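You operate a simulated robot arm through the tools that you are given. There is no shell and no other tool.

Carry out the task below with a simulated robot arm. There is one attempt and no reset: what you move stays moved.

TASK
Read the blue vial for nitrate: OK well if it shows 150 to 200, else RETEST. Then switch off.
Fine: the photometer is already zeroed; off is its knob at OFF.

Only the result counts: the job must be done as asked and must still hold three seconds after the hand-in. Knocking over, shifting, dropping, spilling or breaking anything else fails it.

THE ROBOT
A 7-joint arm with a two-finger parallel gripper, fixed in place. Base frame: the origin is at the foot of the arm, x ahead of it, y to its left, z up. Readings come in mm, rad, newtons and seconds.
Its first joint turns from -2.304 to 2.304 rad. Payload 3.91 kg.
Tool frame: the origin (TCP) lies between the finger pads and is the grasp point; the fingertips stand 30 mm ahead of it; z points along the fingers, y is the line along which they close. Largest opening 110 mm; finger width 20, thickness 10; the body of the gripper, 48 by 112 mm, starts 55 mm behind the TCP.
Orientation is that of the tool frame in the base frame, as a unit quaternion [x, y, z, w]. With the fingers straight down and closing along the base's y, the tool's x points along the base's -x, its y along +y and its z along -z.

THE INTERFACE
- The arm moves only by the tool step_arm. Its argument "increments" is a list of rows, each an object of numbers (a shift or turn left out is 0, a gripper value left out holds the last): "tx", "ty", "tz": the shift along the tool's x, y, z in cm; "rx", "ry", "rz": the turn, a rotation vector about the tool's x, y, z in rad. In form: [{"tx": .., "ty": .., "tz": .., "rx": .., "ry": .., "rz": ..}, ...]. A call has 1 to 20 rows; each row is the pose to reach, as a shift and turn from the pose commanded when the call began, along the tool's axes at that moment. "claw" is the finger opening in cm, from 0 to 11, set as the call begins (left out, the last holds). Each row takes 0.2 s and may step no farther than 50 mm and 0.15 rad from the row before; otherwise, or with a gripper value out of range, the whole call is refused. Where a pose cannot be reached the arm comes as near as it can. A force on the tool above 40 N (or 10 N above the force at the start of the call, whichever is more), or a blocked arm, ends the call early, and 0.2 s more pass. Each finger travels about 108 mm/s and halts on what it meets, pressing with about 24 N; the grip force reading is that of the motor and also rises with nothing between the fingers. The clock runs only during rows and for 0.2 s after the last one: add rows that repeat a pose to give the fingers time. It gives the time, the measured TCP pose, the force on the tool (base axes), the opening and the grip force at its end, in the units of the frame above (readings bear some noise), with the torque about the TCP (base axes, N m) and any sound that the robot's microphone picked up.
- Cameras (640 x 400 px; columns grow to the right, rows downward): "scene" is fixed at [400.4, -651.3, 1552.4]; the picture's right is [1.00, 0.07, 0.00], its down [0.03, -0.39, -0.92] and it looks along [-0.07, 0.92, -0.39] (base axes); focal length 314 px, centre (320, 200). "wrist" rides on the gripper at [72, 17, -103] in the tool frame; the picture's right is [-0.23, 0.97, 0.00], its down [-0.76, -0.18, -0.62] and it looks along [-0.61, -0.14, 0.78] (tool axes); focal length 222 px, centre (320, 200). There is no depth. A picture from a camera that has moved, and an enlarged one, comes with that camera's place and axes in the base frame and with its lens.
- grab_frame(camera): a new picture of that camera. No time passes.
- inspect(camera, box): a new picture of the part [left, top, right, bottom] of that camera's present view, enlarged. No time passes.
- finish_job(): hands the job in; it is judged then, once.

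Nothing tells you positions but the pictures and the camera data. Unless the task says otherwise, let go and move clear before handing in.

The tools are called after "Call:" as name(argument=value, ...) on one line, values as JSON. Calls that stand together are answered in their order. step_arm: Moves the arm, as the interface text tells. Its arguments: {"type":"object","properties":{"increments":{"type":"array","items":{"type":"object","properties":{"tx":{"type":"number"},"ty":{"type":"number"},"tz":{"type":"number"},"rx":{"type":"number"},"ry":{"type":"number"},"rz":{"type":"number"}}}},"claw":{"type":"number"}},"required":["increments"]} The other tools are called the same way: grab_frame (camera) takes a picture; inspect (camera, box) takes an enlarged picture of a part of a camera's view; finish_job () hands the job in.

At the start:

```text
time: 0.0
tcp_pos: [30.0, 644.6, 1176.4]
orientation: [-0.001, 1.0, 0.001, 0.001]
contact_force: [-0.3, -0.1, -0.8]
wrist_torque: [-0.03, -0.01, 0.0]
opening: 110.1
finger_force: 0.0
```

scene: 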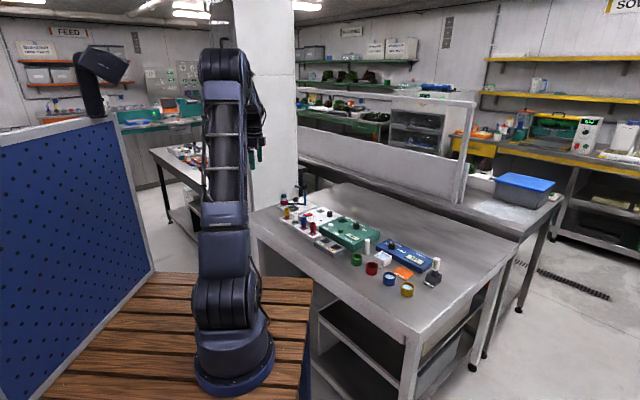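
wrist: 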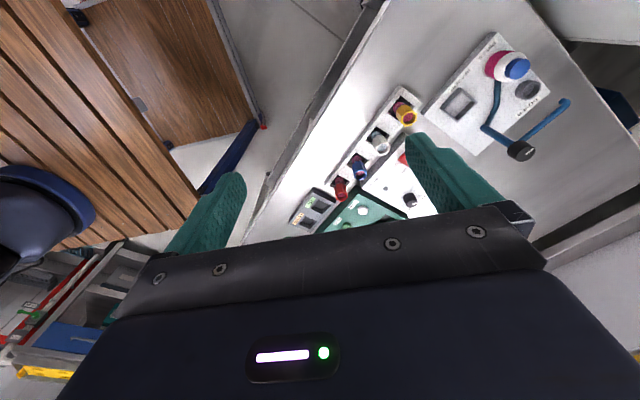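

I see a bench with several instruments, vials in a rack, and small caps. I'll enlarge the bench in both cameras to identify the photometer, vials and status tokens.

Call:
inspect(camera="scene", box=[260, 170, 460, 310])

Call:
inspect(camera="scene", box=[270, 180, 360, 260])

Call:
inspect(camera="scene", box=[340, 220, 450, 310])

Call:
inspect(camera="wrist", box=[280, 20, 600, 240])

```text
2.86 times, centred on (360, 240) of scene
camera zoom: at [400.4, -651.3, 1552.4], right [1.0, 0.07, 0.0], down [0.03, -0.39, -0.92], along [-0.07, 0.92, -0.39], focal length 898 px, centre (206, 86)
```

zoom: 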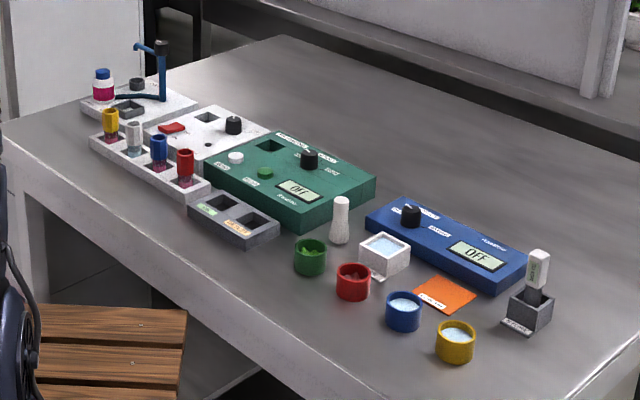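

```text
5.00 times, centred on (315, 220) of scene
camera zoom: at [400.4, -651.3, 1552.4], right [1.0, 0.07, 0.0], down [0.03, -0.39, -0.92], along [-0.07, 0.92, -0.39], focal length 1572 px, centre (345, 100)
```

zoom: 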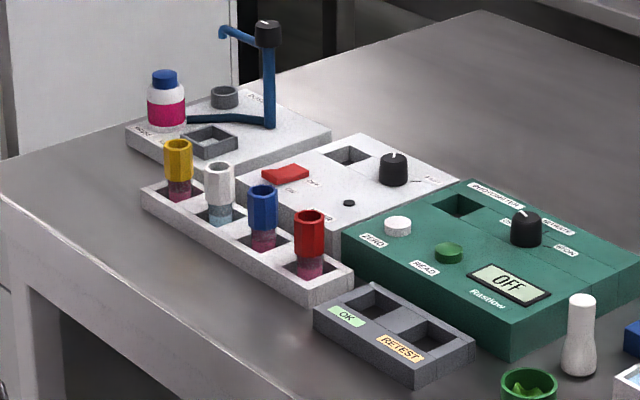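

```text
4.44 times, centred on (395, 265) of scene
camera zoom: at [400.4, -651.3, 1552.4], right [1.0, 0.07, 0.0], down [0.03, -0.39, -0.92], along [-0.07, 0.92, -0.39], focal length 1398 px, centre (-13, -89)
```

zoom: 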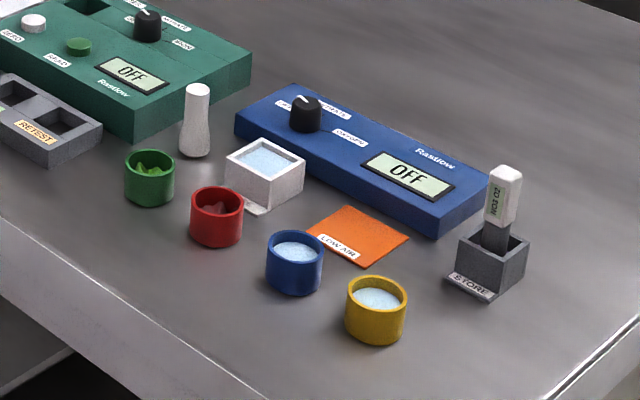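

```text
1.82 times, centred on (440, 130) of wrist
camera zoom: at [-44.1, 662.6, 1278.3], right [0.23, 0.97, 0.0], down [0.76, -0.18, 0.62], along [0.61, -0.14, -0.78], focal length 404 px, centre (102, 327)
```

zoom: 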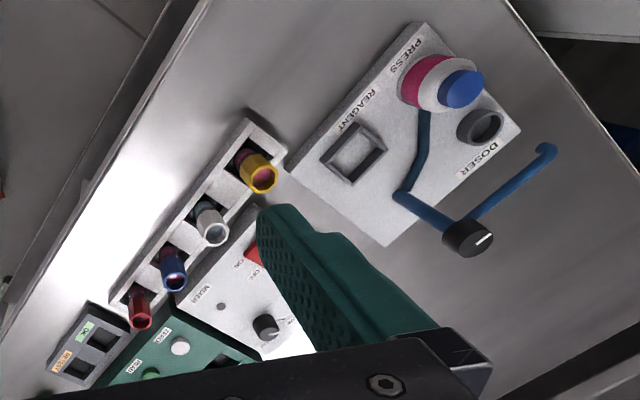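

The green box is the photometer (cell, ZERO, READ, knob, display), with the vial rack to its left and the OK/RETEST tray in front. I'll move the wrist camera over, staying high, for a better look.

Call:
step_arm(increments=[{"tx": -4, "ty": -1}, {"tx": -8, "ty": -2}, {"tx": -12, "ty": -3.5}, {"tx": -16, "ty": -4.5}, {"tx": -16, "ty": -4.5}])

Call:
grab_frame(camera="wrist")

```text
time: 1.2
tcp_pos: [189.1, 599.7, 1175.1]
orientation: [0.0, 1.0, 0.0, 0.0]
contact_force: [-0.5, 0.5, -0.6]
wrist_torque: [-0.01, -0.01, 0.01]
opening: 110.2
finger_force: 0.1
```

```text
taken
camera wrist: at [116.1, 617.1, 1278.6], right [0.23, 0.97, 0.0], down [0.76, -0.18, 0.62], along [0.61, -0.14, -0.78], focal length 222 px, centre (320, 200)
```

wrist: 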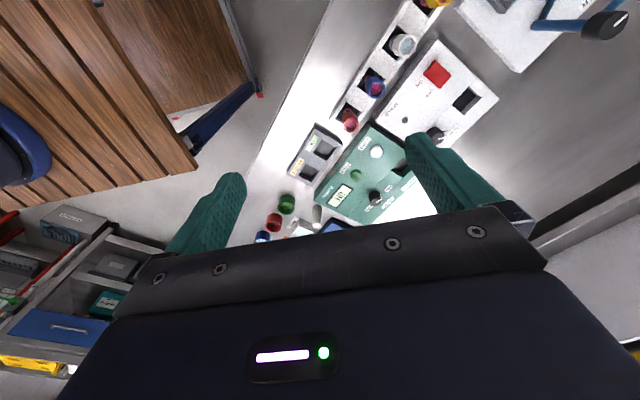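

The photometer, tray and rack are in view between the fingers. I'll enlarge to read the labels.

Call:
inspect(camera="wrist", box=[270, 60, 430, 240])

Call:
inspect(camera="scene", box=[320, 205, 380, 255])

Call:
inspect(camera="scene", box=[270, 190, 330, 240])

```text
2.22 times, centred on (350, 150) of wrist
camera zoom: at [116.1, 617.1, 1278.6], right [0.23, 0.97, 0.0], down [0.76, -0.18, 0.62], along [0.61, -0.14, -0.78], focal length 494 px, centre (253, 311)
```

zoom: 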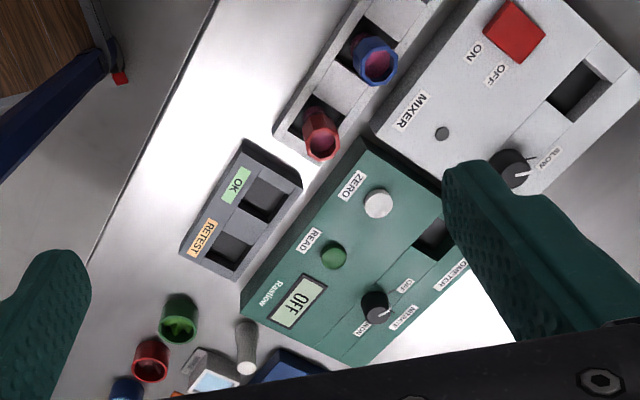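

```text
8.00 times, centred on (350, 230) of scene
camera zoom: at [400.4, -651.3, 1552.4], right [1.0, 0.07, 0.0], down [0.03, -0.39, -0.92], along [-0.07, 0.92, -0.39], focal length 2516 px, centre (80, -40)
```

zoom: 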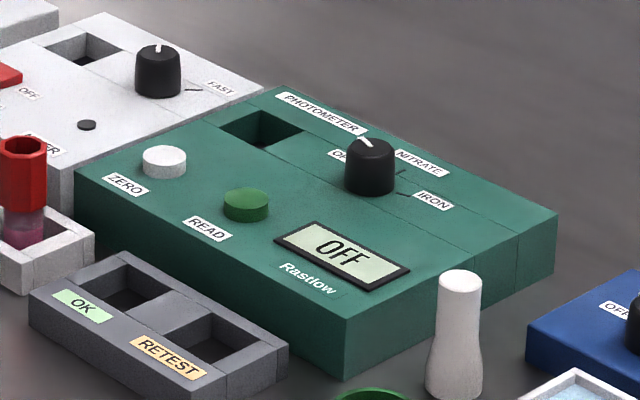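

```text
8.00 times, centred on (300, 215) of scene
camera zoom: at [400.4, -651.3, 1552.4], right [1.0, 0.07, 0.0], down [0.03, -0.39, -0.92], along [-0.07, 0.92, -0.39], focal length 2516 px, centre (480, 80)
```

zoom: 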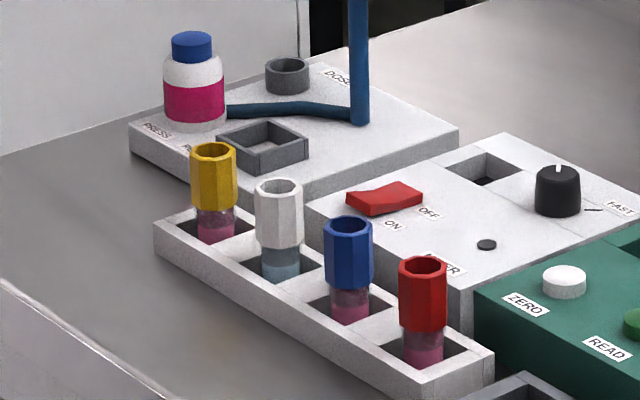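

I have rough positions: blue vial cap near (223, 689, 870), READ near (399, 636, 853). Next I hover above the blue vial to measure it closely.

Call:
step_arm(increments=[{"tx": -1, "ty": 3, "tz": 3}, {"tx": -2, "ty": 6, "tz": 6}, {"tx": -3.4, "ty": 8.9, "tz": 9}, {"tx": -3.4, "ty": 8.9, "tz": 12.5}, {"tx": -3.4, "ty": 8.9, "tz": 12.5}])

Call:
grab_frame(camera="wrist")

Call:
inspect(camera="wrist", box=[220, 0, 420, 130])

Call:
inspect(camera="scene", box=[250, 120, 380, 250])

```text
time: 2.4
tcp_pos: [223.4, 691.7, 1052.7]
orientation: [0.0, 1.0, -0.001, 0.0]
contact_force: [-0.2, 0.1, -0.2]
wrist_torque: [0.01, 0.01, -0.01]
opening: 110.0
finger_force: 0.0
```

```text
taken
camera wrist: at [150.1, 707.6, 1155.1], right [0.23, 0.97, 0.0], down [0.76, -0.18, 0.62], along [0.61, -0.14, -0.78], focal length 222 px, centre (320, 200)
```

wrist: 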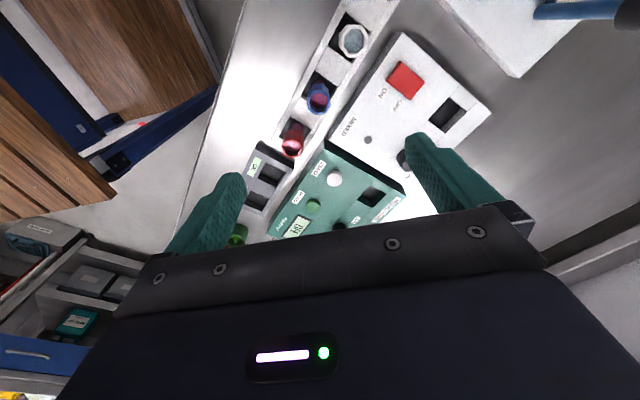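

```text
3.08 times, centred on (320, 65) of wrist
camera zoom: at [150.1, 707.6, 1155.1], right [0.23, 0.97, 0.0], down [0.76, -0.18, 0.62], along [0.61, -0.14, -0.78], focal length 684 px, centre (320, 615)
```

zoom: 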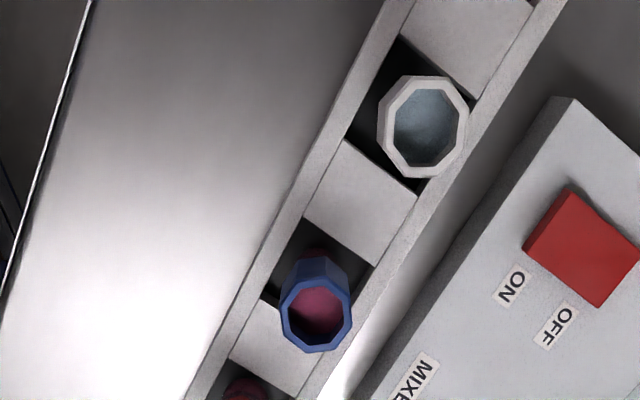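

```text
3.08 times, centred on (315, 185) of scene
camera zoom: at [400.4, -651.3, 1552.4], right [1.0, 0.07, 0.0], down [0.03, -0.39, -0.92], along [-0.07, 0.92, -0.39], focal length 968 px, centre (335, 246)
```

zoom: 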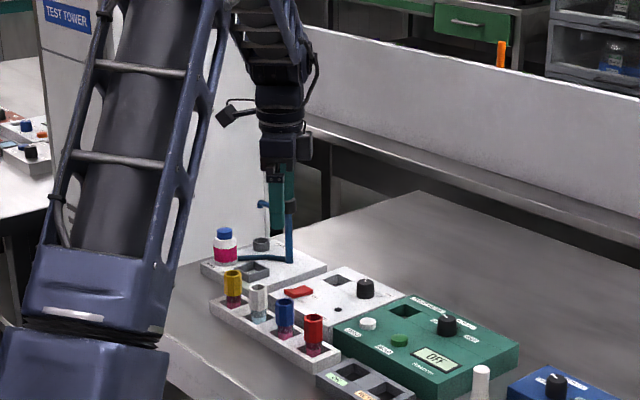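

The rack, mixer and photometer all sit at roughly 45° to the base; the blue cap top is about (223, 689.5, 868). I'll rotate the tool −45° so the fingers close along the rack line, then re-measure.

Call:
step_arm(increments=[{"rz": -0.131}, {"rz": -0.262}, {"rz": -0.393}, {"rz": -0.524}, {"rz": -0.655}, {"rz": -0.785}, {"rz": -0.785}])

Call:
grab_frame(camera="wrist")

Call:
inspect(camera="wrist", box=[220, 0, 420, 130])

```text
time: 4.0
tcp_pos: [223.6, 690.8, 1050.2]
orientation: [-0.384, 0.924, -0.001, 0.0]
contact_force: [0.4, -0.5, -0.9]
wrist_torque: [0.05, 0.02, 0.0]
opening: 109.9
finger_force: 0.1
```

```text
taken
camera wrist: at [159.1, 650.9, 1153.4], right [-0.53, 0.85, 0.0], down [0.66, 0.41, 0.62], along [0.53, 0.33, -0.78], focal length 222 px, centre (320, 200)
```

wrist: 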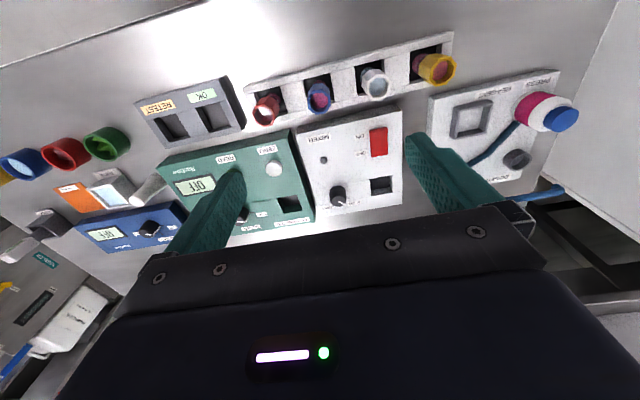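

```text
3.08 times, centred on (320, 65) of wrist
camera zoom: at [159.1, 650.9, 1153.4], right [-0.53, 0.85, 0.0], down [0.66, 0.41, 0.62], along [0.53, 0.33, -0.78], focal length 684 px, centre (320, 615)
```

zoom: 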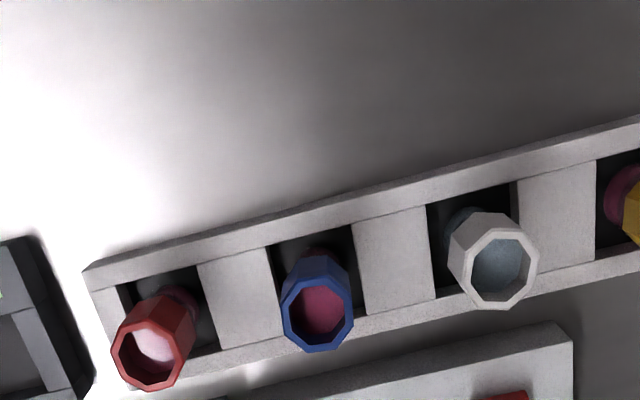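

The blue vial sits right under the TCP. Let me look at the photometer labels closely from here and then from above it.

Call:
step_arm(increments=[{"ty": -4.5, "tx": -1.5}, {"ty": -8, "tx": -4.5}, {"ty": -11, "tx": -8}, {"ty": -12, "tx": -11, "tz": 2}, {"ty": -12, "tx": -11, "tz": 4}, {"ty": -12, "tx": -11, "tz": 4}])

Call:
grab_frame(camera="wrist")

Call:
inspect(camera="wrist", box=[220, 20, 420, 200])

```text
time: 5.4
tcp_pos: [385.4, 682.1, 1010.1]
orientation: [-0.383, 0.924, 0.0, 0.0]
contact_force: [-0.1, 0.3, 0.0]
wrist_torque: [0.0, 0.01, 0.0]
opening: 109.7
finger_force: 0.0
```

```text
taken
camera wrist: at [322.1, 642.7, 1112.4], right [-0.53, 0.85, 0.0], down [0.66, 0.41, 0.62], along [0.53, 0.33, -0.78], focal length 222 px, centre (320, 200)
```

wrist: 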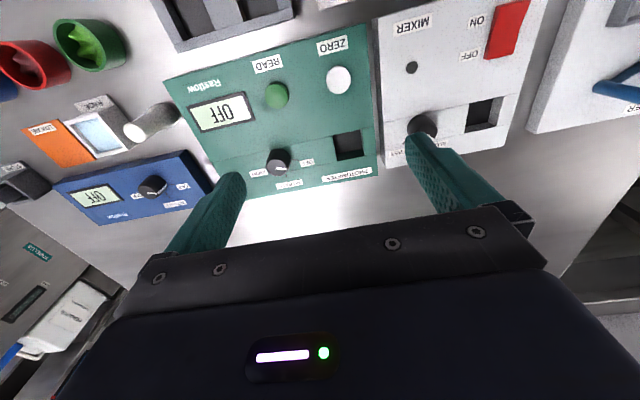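

```text
2.22 times, centred on (320, 110) of wrist
camera zoom: at [322.1, 642.7, 1112.4], right [-0.53, 0.85, 0.0], down [0.66, 0.41, 0.62], along [0.53, 0.33, -0.78], focal length 494 px, centre (320, 400)
```

zoom: 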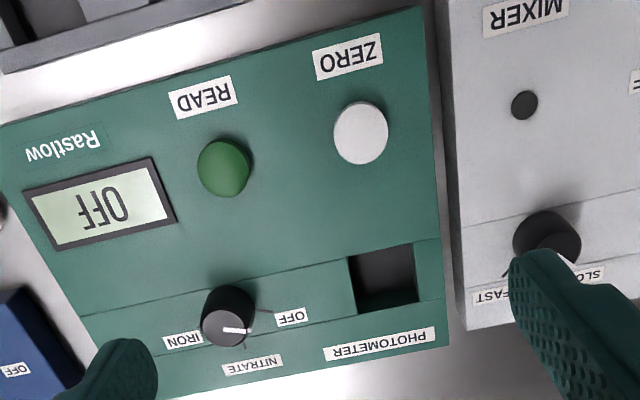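

I can see the knob at OFF, with NITRATE and IRON further around. I'll zoom in on the knob for the tick angles.

Call:
inspect(camera="wrist", box=[260, 130, 350, 200])

Call:
inspect(camera="scene", box=[350, 215, 382, 235])

Call:
inspect(camera="scene", box=[320, 215, 360, 250])

```text
5.71 times, centred on (305, 165) of wrist
camera zoom: at [322.1, 642.7, 1112.4], right [-0.53, 0.85, 0.0], down [0.66, 0.41, 0.62], along [0.53, 0.33, -0.78], focal length 1269 px, centre (406, 400)
```

zoom: 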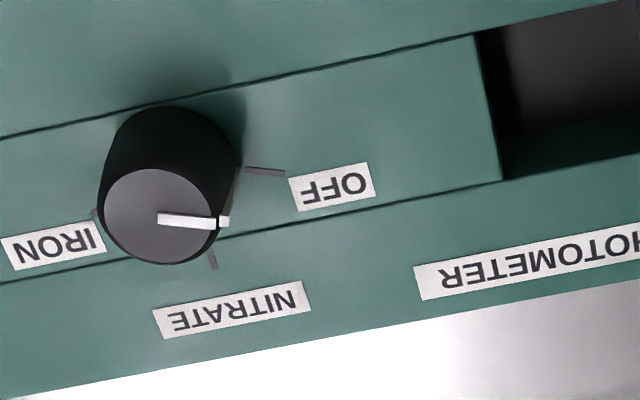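

```text
16.00 times, centred on (366, 225) of scene
camera zoom: at [400.4, -651.3, 1552.4], right [1.0, 0.07, 0.0], down [0.03, -0.39, -0.92], along [-0.07, 0.92, -0.39], focal length 5032 px, centre (-416, -200)
```

zoom: 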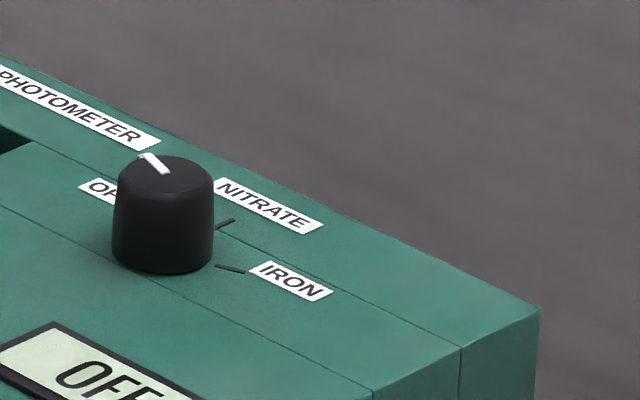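

```text
11.43 times, centred on (340, 232) of scene
camera zoom: at [400.4, -651.3, 1552.4], right [1.0, 0.07, 0.0], down [0.03, -0.39, -0.92], along [-0.07, 0.92, -0.39], focal length 3594 px, centre (91, -171)
```

zoom: 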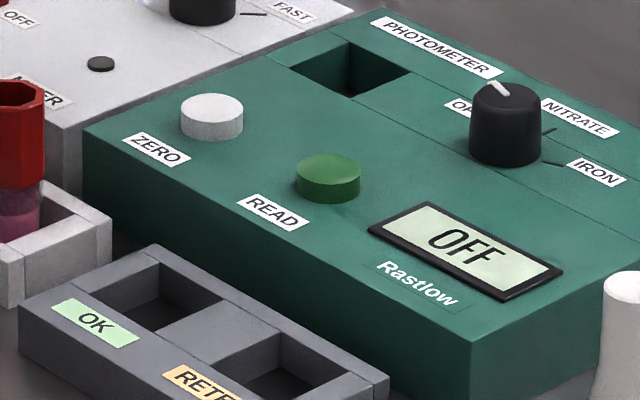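

Knob centre is near (468, 671), panel z≈852, with OFF at ≈115°, NITRATE ≈45°, IRON ≈−25° (base angles), so a 70° clockwise turn. I'll hover above the knob with a narrower opening and verify alignment.

Call:
step_arm(increments=[{"tx": -1.7, "ty": -2.2, "tz": 1}, {"tx": -3.4, "ty": -4.4, "tz": 2.5}, {"tx": -5.1, "ty": -6.6, "tz": 5}, {"tx": -5.1, "ty": -6.6, "tz": 5}], claw=6)

Call:
grab_frame(camera="wrist")

Call:
inspect(camera="wrist", box=[250, 70, 390, 180])

Call:
inspect(camera="scene", box=[330, 170, 410, 250])

```text
time: 6.4
tcp_pos: [467.9, 671.9, 962.0]
orientation: [-0.383, 0.924, 0.0, 0.0]
contact_force: [-1.3, -0.6, -0.6]
wrist_torque: [0.02, -0.01, 0.02]
opening: 60.0
finger_force: 0.1
```

```text
taken
camera wrist: at [404.5, 633.0, 1064.2], right [-0.53, 0.85, 0.0], down [0.66, 0.41, 0.62], along [0.53, 0.33, -0.78], focal length 222 px, centre (320, 200)
```

wrist: 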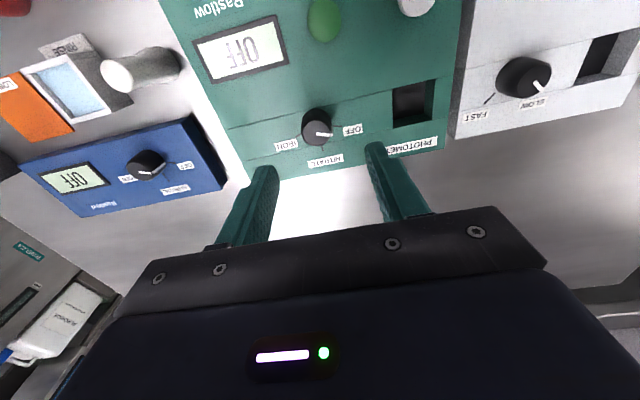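

```text
3.64 times, centred on (320, 125) of wrist
camera zoom: at [404.5, 633.0, 1064.2], right [-0.53, 0.85, 0.0], down [0.66, 0.41, 0.62], along [0.53, 0.33, -0.78], focal length 808 px, centre (320, 473)
```

zoom: 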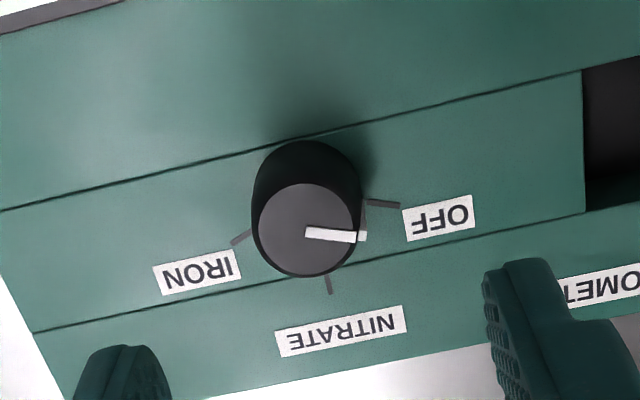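

```text
5.00 times, centred on (370, 210) of scene
camera zoom: at [400.4, -651.3, 1552.4], right [1.0, 0.07, 0.0], down [0.03, -0.39, -0.92], along [-0.07, 0.92, -0.39], focal length 1572 px, centre (70, 150)
```

zoom: 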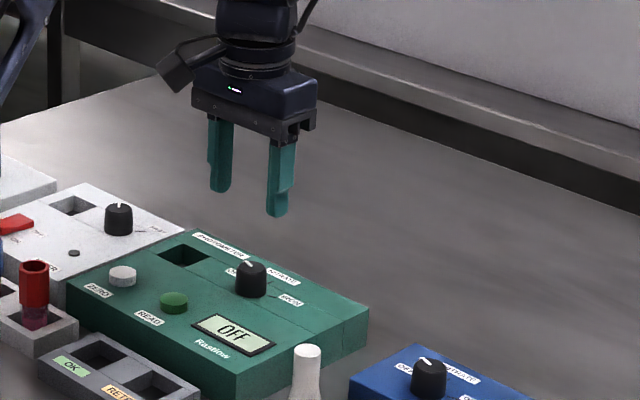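

Triangulating gives knob top ≈(475, 673.5, 864) and panel z≈842. I'll lower partway and centre on it.

Call:
step_arm(increments=[{"tx": -0.6, "ty": -0.4, "tz": 2.5}, {"tx": -0.6, "ty": -0.4, "tz": 4.7}, {"tx": -0.6, "ty": -0.4, "tz": 4.7}])

Call:
grab_frame(camera="wrist")

Call:
inspect(camera="wrist", box=[250, 80, 390, 200])

Call:
inspect(camera="scene", box=[350, 190, 400, 240])

```text
time: 7.2
tcp_pos: [475.1, 674.9, 914.3]
orientation: [-0.382, 0.924, 0.0, 0.0]
contact_force: [0.9, -0.3, 0.2]
wrist_torque: [0.03, 0.01, -0.01]
opening: 59.7
finger_force: 0.0
```

```text
taken
camera wrist: at [411.5, 634.8, 1017.1], right [-0.53, 0.85, 0.0], down [0.66, 0.41, 0.62], along [0.53, 0.33, -0.78], focal length 222 px, centre (320, 200)
```

wrist: 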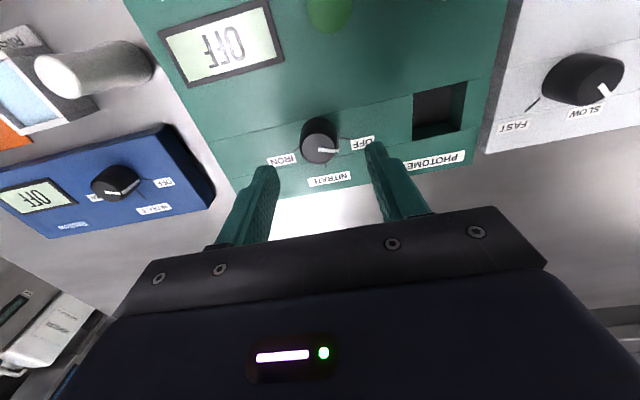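

```text
3.33 times, centred on (320, 140) of wrist
camera zoom: at [411.5, 634.8, 1017.1], right [-0.53, 0.85, 0.0], down [0.66, 0.41, 0.62], along [0.53, 0.33, -0.78], focal length 740 px, centre (320, 400)
```

zoom: 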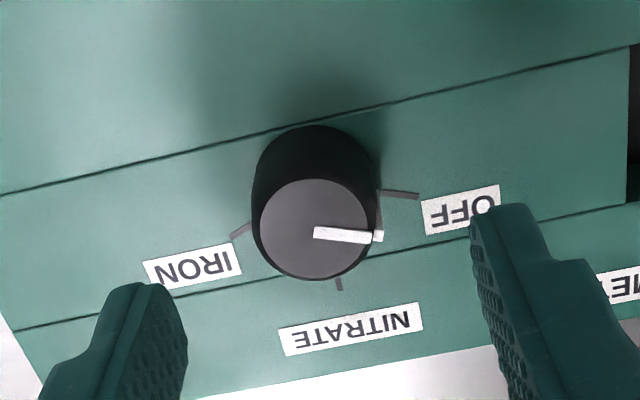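

```text
8.00 times, centred on (375, 215) of scene
camera zoom: at [400.4, -651.3, 1552.4], right [1.0, 0.07, 0.0], down [0.03, -0.39, -0.92], along [-0.07, 0.92, -0.39], focal length 2516 px, centre (-120, 80)
```

zoom: 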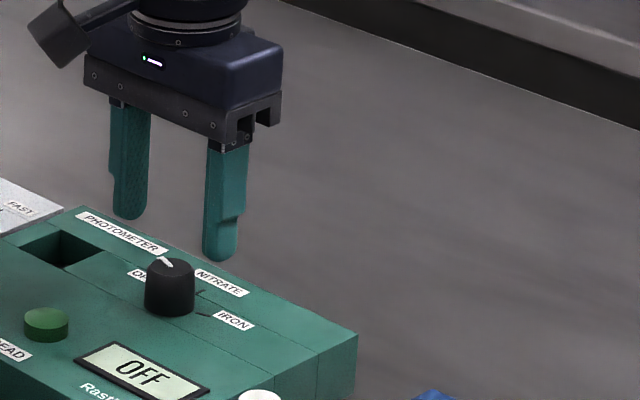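

Nearly centred; knob is just about 1.5 mm off. I'll descend so the fingertips straddle the knob, a few mm above the panel.

Call:
step_arm(increments=[{"ty": -0.15, "tz": 1.5}, {"ty": -0.15, "tz": 3}, {"ty": -0.15, "tz": 3.4}, {"ty": -0.15, "tz": 3.4}])

Call:
inspect(camera="wrist", box=[250, 80, 390, 200])

Call:
inspect(camera="scene", box=[350, 200, 390, 240])

```text
time: 8.2
tcp_pos: [475.1, 671.9, 880.1]
orientation: [-0.383, 0.924, 0.001, 0.0]
contact_force: [-0.1, 0.9, 0.0]
wrist_torque: [0.0, 0.0, -0.02]
opening: 59.9
finger_force: 0.0
```

```text
3.33 times, centred on (320, 140) of wrist
camera zoom: at [412.4, 632.7, 982.1], right [-0.53, 0.85, 0.0], down [0.66, 0.41, 0.62], along [0.53, 0.33, -0.78], focal length 740 px, centre (320, 400)
```

zoom: 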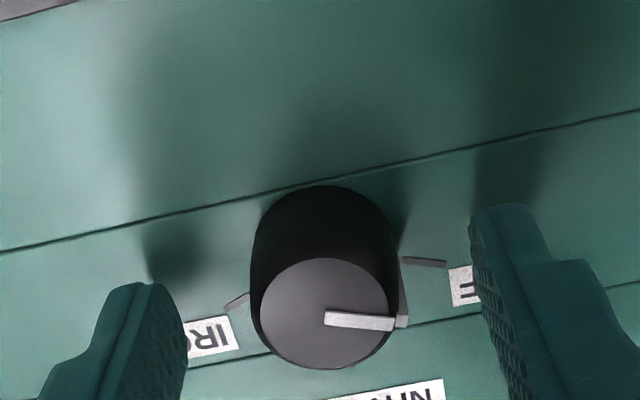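

```text
10.00 times, centred on (370, 220) of scene
camera zoom: at [400.4, -651.3, 1552.4], right [1.0, 0.07, 0.0], down [0.03, -0.39, -0.92], along [-0.07, 0.92, -0.39], focal length 3145 px, centre (-180, 0)
```

zoom: 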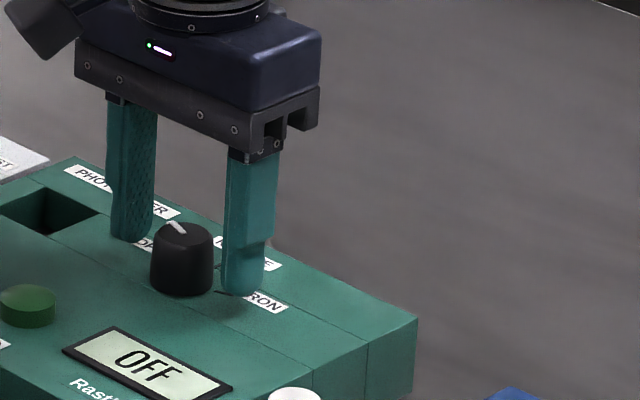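

The knob sits midway between the fingers. I'll close on it gently.

Call:
step_arm(increments=[{}, {}, {}], claw=2)

Call:
inspect(camera="wrist", box=[250, 80, 390, 200])

```text
time: 9.0
tcp_pos: [475.0, 673.8, 879.1]
orientation: [-0.383, 0.924, 0.0, 0.0]
contact_force: [-5.4, 9.5, -3.4]
wrist_torque: [0.52, 0.03, 0.01]
opening: 28.5
finger_force: 44.5
```

```text
3.33 times, centred on (320, 140) of wrist
camera zoom: at [411.7, 633.3, 982.2], right [-0.53, 0.85, 0.0], down [0.66, 0.41, 0.62], along [0.53, 0.33, -0.78], focal length 740 px, centre (320, 400)
```

zoom: 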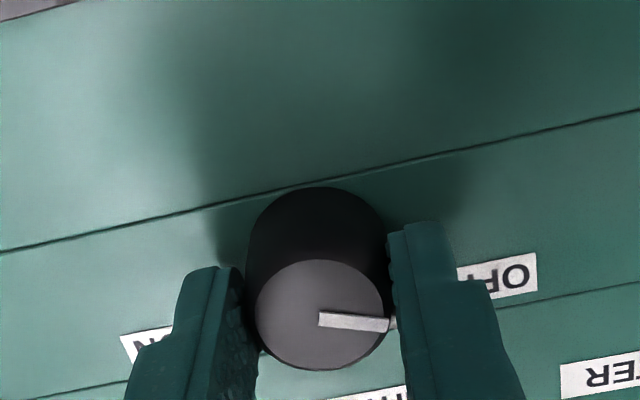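

Gripped at 28.5 mm with a slight sideways load of ~11 N along +y of the tool. I'll shift 1 mm to relieve it before turning.

Call:
step_arm(increments=[{"ty": 0.1}, {"ty": 0.1}])

```text
time: 9.6
tcp_pos: [474.5, 672.3, 880.2]
orientation: [-0.383, 0.924, 0.0, 0.0]
contact_force: [-2.0, 9.6, -3.9]
wrist_torque: [0.45, -0.09, -0.01]
opening: 28.8
finger_force: 45.0
```

Call:
step_arm(increments=[{"ty": 0.15}, {"ty": 0.15}])

Call:
inspect(camera="wrist", box=[250, 80, 390, 200])

```text
time: 10.2
tcp_pos: [474.4, 673.4, 880.2]
orientation: [-0.382, 0.924, -0.002, 0.0]
contact_force: [0.8, -9.2, 4.4]
wrist_torque: [-0.53, 0.05, 0.03]
opening: 28.5
finger_force: 45.1
```

```text
3.33 times, centred on (320, 140) of wrist
camera zoom: at [411.6, 633.8, 982.2], right [-0.53, 0.85, 0.0], down [0.66, 0.41, 0.62], along [0.53, 0.33, -0.78], focal length 740 px, centre (320, 400)
```

zoom: 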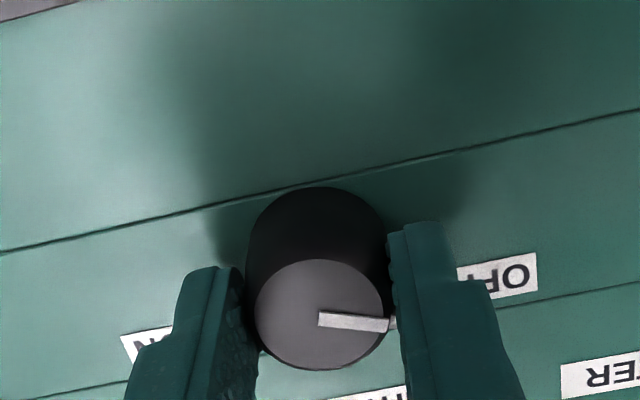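

Overshot slightly; centre it by −0.7 mm and begin turning the knob clockwise (tool +rz).

Call:
step_arm(increments=[{"ty": -0.07}, {"ty": -0.07, "rz": 0.1}, {"ty": -0.07, "rz": 0.2}, {"ty": -0.07, "rz": 0.3}, {"ty": -0.07, "rz": 0.3}])

Call:
inspect(camera="wrist", box=[250, 80, 390, 200])

Call:
inspect(camera="scene", box=[340, 200, 390, 250])

```text
time: 11.4
tcp_pos: [475.3, 673.2, 880.2]
orientation: [-0.239, 0.971, 0.001, 0.0]
contact_force: [-0.2, -26.7, 6.3]
wrist_torque: [-0.84, -0.09, 0.02]
opening: 28.5
finger_force: 44.9
```

```text
3.33 times, centred on (320, 140) of wrist
camera zoom: at [403.0, 654.0, 982.2], right [-0.25, 0.97, 0.0], down [0.76, 0.2, 0.62], along [0.6, 0.16, -0.78], focal length 740 px, centre (320, 400)
```

zoom: 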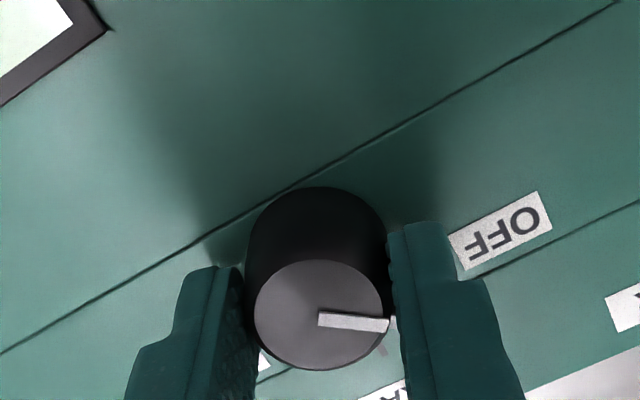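

```text
8.00 times, centred on (365, 225) of scene
camera zoom: at [400.4, -651.3, 1552.4], right [1.0, 0.07, 0.0], down [0.03, -0.39, -0.92], along [-0.07, 0.92, -0.39], focal length 2516 px, centre (-40, 0)
```

zoom: 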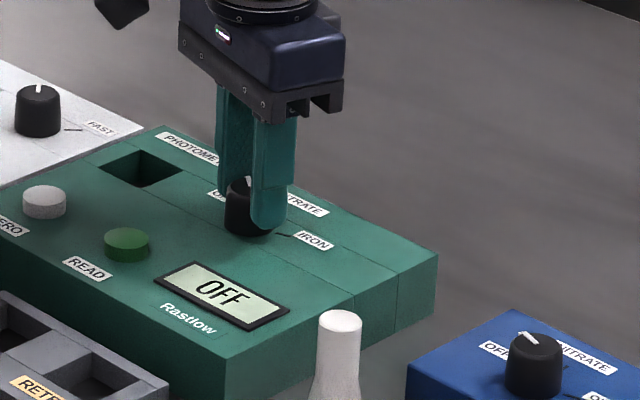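

The knob turns with the fingers, but side load has built up to ~27 N. I'll relieve it by shifting along the closing axis.

Call:
step_arm(increments=[{"ty": -0.1}, {"ty": -0.15}, {"ty": -0.15}])

```text
time: 12.2
tcp_pos: [475.1, 673.9, 880.4]
orientation: [-0.24, 0.971, -0.001, 0.0]
contact_force: [-1.6, -14.2, 1.8]
wrist_torque: [-0.4, 0.13, 0.02]
opening: 28.4
finger_force: 45.1
```

Load is lower but the pattern suggests the grip isn't centred fore-aft on the knob. I'll release and measure the knob relative to the hand again.

Call:
step_arm(increments=[{}, {}, {}], claw=5)

Call:
inspect(camera="wrist", box=[250, 80, 390, 200])

```text
time: 13.0
tcp_pos: [476.0, 674.1, 879.6]
orientation: [-0.241, 0.971, 0.0, -0.001]
contact_force: [0.0, 0.2, -0.3]
wrist_torque: [-0.03, -0.02, -0.02]
opening: 50.1
finger_force: 0.0
```

```text
3.33 times, centred on (320, 140) of wrist
camera zoom: at [403.4, 653.8, 982.0], right [-0.25, 0.97, 0.0], down [0.76, 0.2, 0.62], along [0.6, 0.16, -0.78], focal length 740 px, centre (320, 400)
```

zoom: 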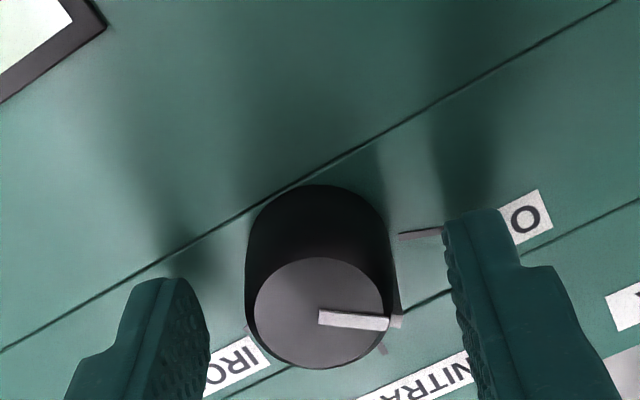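

The knob held its new angle, and I estimate it's ~3 mm toward tool +x. I'll shift and regrip, then check the load.

Call:
step_arm(increments=[{"tx": 0.3}, {"tx": 0.3}])

Call:
step_arm(increments=[{}, {}, {}], claw=2)

```text
time: 13.6
tcp_pos: [473.1, 672.3, 878.5]
orientation: [-0.239, 0.971, 0.0, 0.0]
contact_force: [1.3, 0.5, 0.9]
wrist_torque: [0.02, 0.02, 0.01]
opening: 50.1
finger_force: 0.0
```

```text
time: 14.4
tcp_pos: [472.0, 671.5, 878.6]
orientation: [-0.24, 0.971, 0.0, 0.0]
contact_force: [-0.6, 2.0, -0.6]
wrist_torque: [0.06, -0.01, -0.03]
opening: 28.7
finger_force: 45.2
```

Force is now nearly zero, so the grip is well centred. I'll continue turning toward NITRATE in part.

Call:
step_arm(increments=[{"rz": 0.12}, {"rz": 0.24}, {"rz": 0.36}, {"rz": 0.46}, {"rz": 0.46}])

Call:
inspect(camera="wrist", box=[250, 80, 390, 200])

```text
time: 15.6
tcp_pos: [472.0, 671.8, 879.2]
orientation: [-0.012, 1.0, 0.0, 0.0]
contact_force: [-3.4, 20.4, -8.9]
wrist_torque: [0.73, -0.28, 0.04]
opening: 28.6
finger_force: 45.0
```

```text
3.33 times, centred on (320, 140) of wrist
camera zoom: at [399.5, 687.2, 981.8], right [0.2, 0.98, 0.0], down [0.77, -0.16, 0.62], along [0.61, -0.13, -0.78], focal length 740 px, centre (320, 400)
```

zoom: 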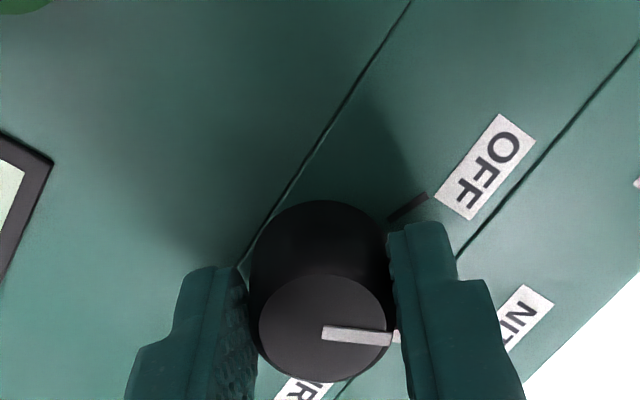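

Good progress; load 20 N along +y. I'll continue the remaining rotation with compensating y shift.

Call:
step_arm(increments=[{"ty": 0.15}, {"ty": 0.17, "rz": 0.12}, {"ty": 0.2, "rz": 0.24}, {"ty": 0.23, "rz": 0.36}, {"ty": 0.25, "rz": 0.46}, {"ty": 0.25, "rz": 0.46}])

Call:
inspect(camera="wrist", box=[250, 80, 390, 200])

Call:
inspect(camera="scene", box=[330, 195, 390, 250])

```text
time: 17.0
tcp_pos: [472.4, 673.1, 879.2]
orientation: [0.216, 0.976, -0.001, 0.0]
contact_force: [-3.6, 5.6, -11.1]
wrist_torque: [0.27, 0.13, 0.04]
opening: 28.6
finger_force: 44.9
```

```text
3.33 times, centred on (320, 140) of wrist
camera zoom: at [414.1, 719.0, 981.8], right [0.62, 0.79, 0.0], down [0.62, -0.48, 0.62], along [0.49, -0.39, -0.78], focal length 740 px, centre (320, 400)
```

zoom: 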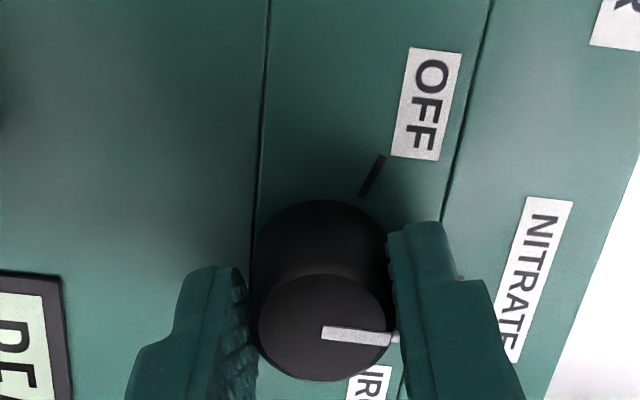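

```text
7.27 times, centred on (360, 222) of scene
camera zoom: at [400.4, -651.3, 1552.4], right [1.0, 0.07, 0.0], down [0.03, -0.39, -0.92], along [-0.07, 0.92, -0.39], focal length 2287 px, centre (29, 36)
```

zoom: 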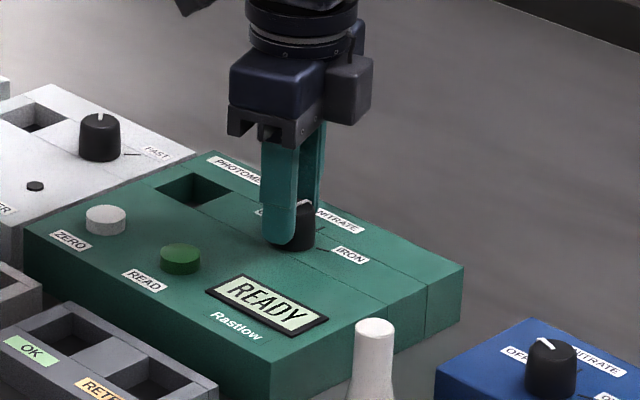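

The display reads READY and the knob has turned ~70°. I'll release and rise straight up to verify the pointer.

Call:
step_arm(increments=[{}, {}, {}], claw=6)

Call:
step_arm(increments=[{"tz": -4}, {"tz": -8}, {"tz": -8}])

Call:
inspect(camera="wrist", box=[250, 60, 390, 180])

Call:
grab_frame(camera="wrist")

Call:
inspect(camera="scene", box=[330, 205, 390, 250])

```text
time: 17.8
tcp_pos: [473.2, 673.0, 880.0]
orientation: [0.215, 0.977, 0.0, 0.0]
contact_force: [0.6, 0.4, -0.3]
wrist_torque: [0.01, 0.01, 0.05]
opening: 60.1
finger_force: 0.1
```

```text
time: 18.6
tcp_pos: [472.9, 674.1, 959.4]
orientation: [0.216, 0.976, 0.0, 0.0]
contact_force: [0.2, 0.1, -0.8]
wrist_torque: [0.02, -0.01, 0.0]
opening: 60.3
finger_force: 0.1
```

```text
3.33 times, centred on (320, 120) of wrist
camera zoom: at [413.7, 719.5, 1062.4], right [0.62, 0.79, 0.0], down [0.62, -0.48, 0.62], along [0.49, -0.38, -0.78], focal length 740 px, centre (320, 467)
```

zoom: 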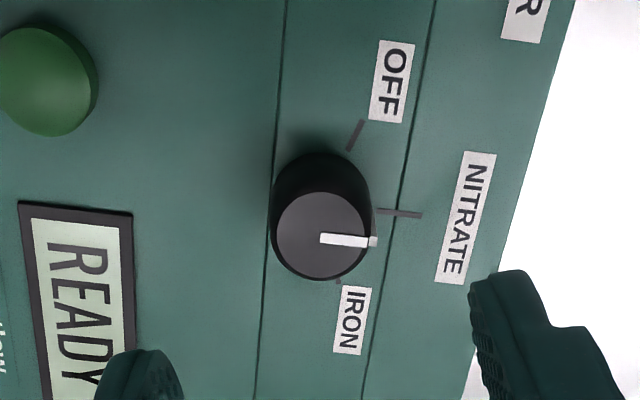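

```text
taken
camera wrist: at [413.7, 719.5, 1062.4], right [0.62, 0.79, 0.0], down [0.62, -0.48, 0.62], along [0.49, -0.38, -0.78], focal length 222 px, centre (320, 200)
```

wrist: 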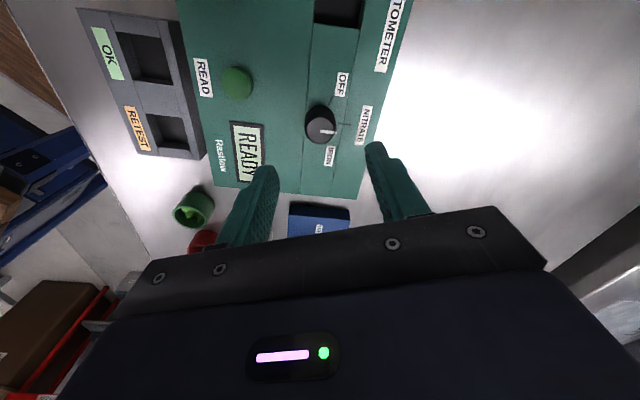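

```text
8.89 times, centred on (360, 228) of scene
camera zoom: at [400.4, -651.3, 1552.4], right [1.0, 0.07, 0.0], down [0.03, -0.39, -0.92], along [-0.07, 0.92, -0.39], focal length 2795 px, centre (-36, -44)
```

zoom: 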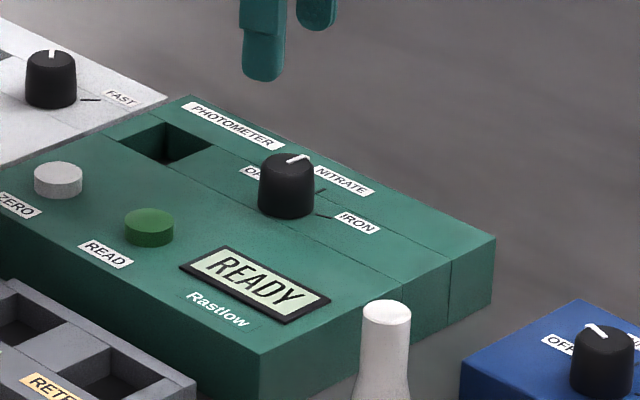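

Pointer is on NITRATE and the display says READY. Refined: panel z≈843, knob (474, 673). Now I go back over the blue vial with the tool rotated to −45°.

Call:
step_arm(increments=[{"tx": 2.6, "ty": -1.0, "rz": -0.135}, {"tx": 5.2, "ty": -2.0, "rz": -0.27}, {"tx": 7.8, "ty": -3.0, "rz": -0.405}, {"tx": 10.4, "ty": -4.0, "rz": -0.54}, {"tx": 13.0, "ty": -5.1, "rz": -0.675}, {"tx": 15.6, "ty": -6.1, "rz": -0.81}, {"tx": 18.2, "ty": -7.1, "rz": -0.945}, {"tx": 20.8, "ty": -8.1, "rz": -1.08}, {"tx": 23.4, "ty": -9.1, "rz": -1.21}, {"tx": 23.4, "ty": -9.1, "rz": -1.21}])

Call:
grab_frame(camera="wrist")

Call:
inspect(camera="wrist", box=[240, 60, 400, 180])

Call:
inspect(camera="scene", box=[270, 170, 350, 240])

```text
time: 20.8
tcp_pos: [222.5, 688.4, 960.3]
orientation: [-0.378, 0.926, -0.001, 0.0]
contact_force: [0.4, -0.3, 0.0]
wrist_torque: [0.0, -0.02, -0.01]
opening: 59.9
finger_force: 0.0
```

```text
taken
camera wrist: at [157.6, 650.6, 1062.9], right [-0.52, 0.85, 0.0], down [0.67, 0.41, 0.62], along [0.53, 0.32, -0.78], focal length 222 px, centre (320, 200)
```

wrist: 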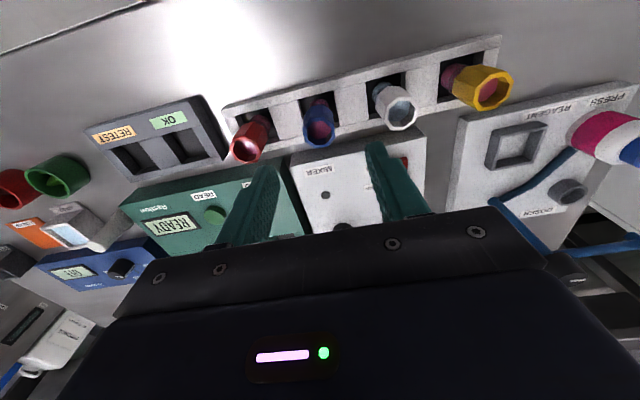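

```text
3.33 times, centred on (320, 120) of wrist
camera zoom: at [157.6, 650.6, 1062.9], right [-0.52, 0.85, 0.0], down [0.67, 0.41, 0.62], along [0.53, 0.32, -0.78], focal length 740 px, centre (320, 467)
```

zoom: 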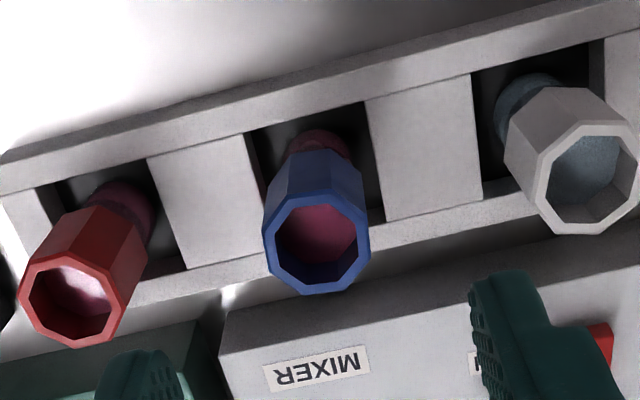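

```text
5.71 times, centred on (310, 205) of scene
camera zoom: at [400.4, -651.3, 1552.4], right [1.0, 0.07, 0.0], down [0.03, -0.39, -0.92], along [-0.07, 0.92, -0.39], focal length 1797 px, centre (377, 171)
```

zoom: 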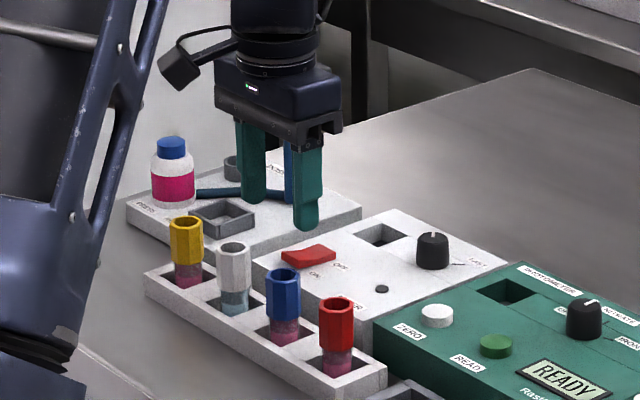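

The blue vial is nearly centred. I'll lower partway and re-measure.

Call:
step_arm(increments=[{"tx": -0.1, "ty": -0.05, "tz": 2}, {"tx": -0.1, "ty": -0.05, "tz": 4}, {"tx": -0.1, "ty": -0.05, "tz": 4}])

Call:
inspect(camera="wrist", box=[240, 80, 400, 200])

Call:
inspect(camera="scene", box=[280, 180, 340, 240])

```text
time: 21.6
tcp_pos: [223.9, 689.6, 919.2]
orientation: [-0.378, 0.926, 0.0, -0.001]
contact_force: [-0.1, 0.0, 0.6]
wrist_torque: [0.04, -0.01, -0.02]
opening: 60.1
finger_force: 0.0
```

```text
3.33 times, centred on (320, 140) of wrist
camera zoom: at [159.8, 652.3, 1022.6], right [-0.52, 0.85, 0.0], down [0.67, 0.41, 0.62], along [0.53, 0.32, -0.78], focal length 740 px, centre (320, 400)
```

zoom: 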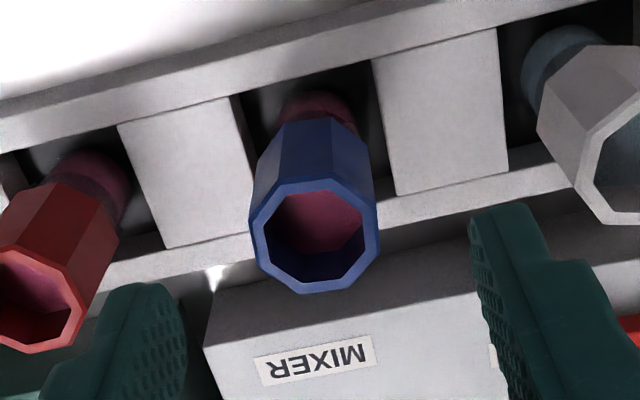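

```text
6.67 times, centred on (310, 210) of scene
camera zoom: at [400.4, -651.3, 1552.4], right [1.0, 0.07, 0.0], down [0.03, -0.39, -0.92], along [-0.07, 0.92, -0.39], focal length 2096 px, centre (387, 133)
```

zoom: 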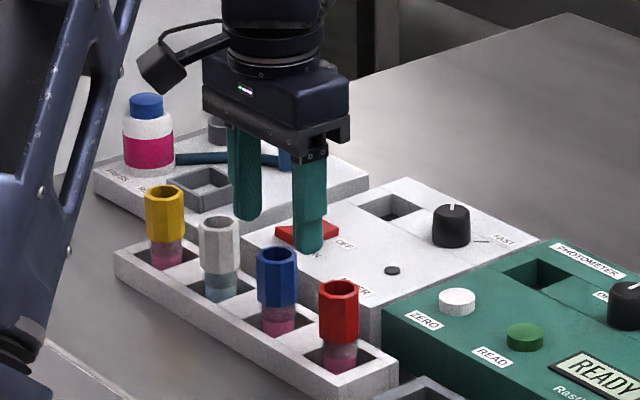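

Aligned (cap top z≈872). I'll descend to grip the upper ~20 mm of the cap, then close.

Call:
step_arm(increments=[{"ty": -0.09, "tz": 1.5}, {"ty": -0.09, "tz": 3}, {"ty": -0.09, "tz": 3.7}, {"ty": -0.09, "tz": 3.7}])

Call:
inspect(camera="wrist", box=[240, 80, 400, 200])

Call:
inspect(camera="scene", box=[280, 180, 340, 240])

```text
time: 22.6
tcp_pos: [223.8, 690.6, 883.0]
orientation: [-0.378, 0.926, 0.0, 0.0]
contact_force: [0.7, 0.5, 0.0]
wrist_torque: [-0.02, 0.01, 0.01]
opening: 60.1
finger_force: 0.1
```

```text
3.33 times, centred on (320, 140) of wrist
camera zoom: at [159.9, 651.2, 985.0], right [-0.52, 0.85, 0.0], down [0.67, 0.41, 0.62], along [0.53, 0.32, -0.78], focal length 740 px, centre (320, 400)
```

zoom: 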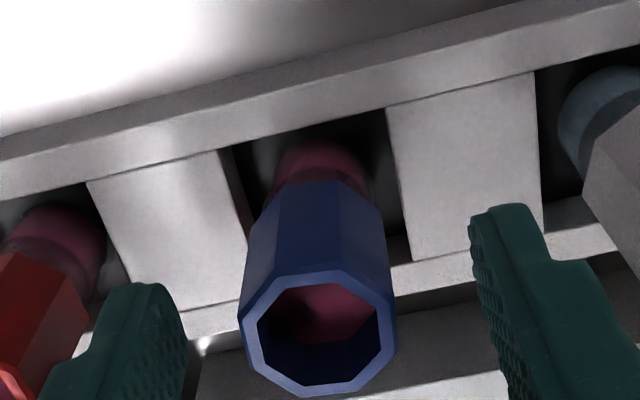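

```text
6.67 times, centred on (310, 210) of scene
camera zoom: at [400.4, -651.3, 1552.4], right [1.0, 0.07, 0.0], down [0.03, -0.39, -0.92], along [-0.07, 0.92, -0.39], focal length 2096 px, centre (387, 133)
```

zoom: 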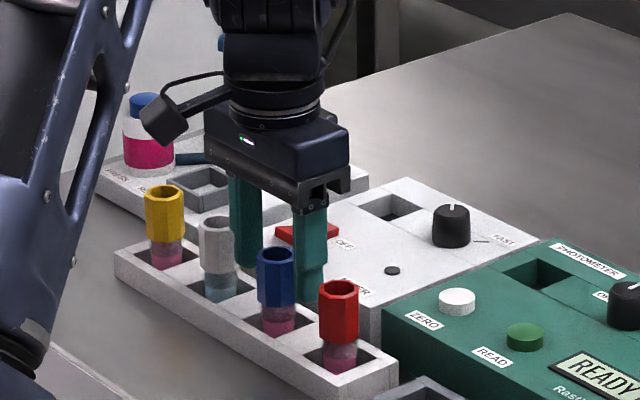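

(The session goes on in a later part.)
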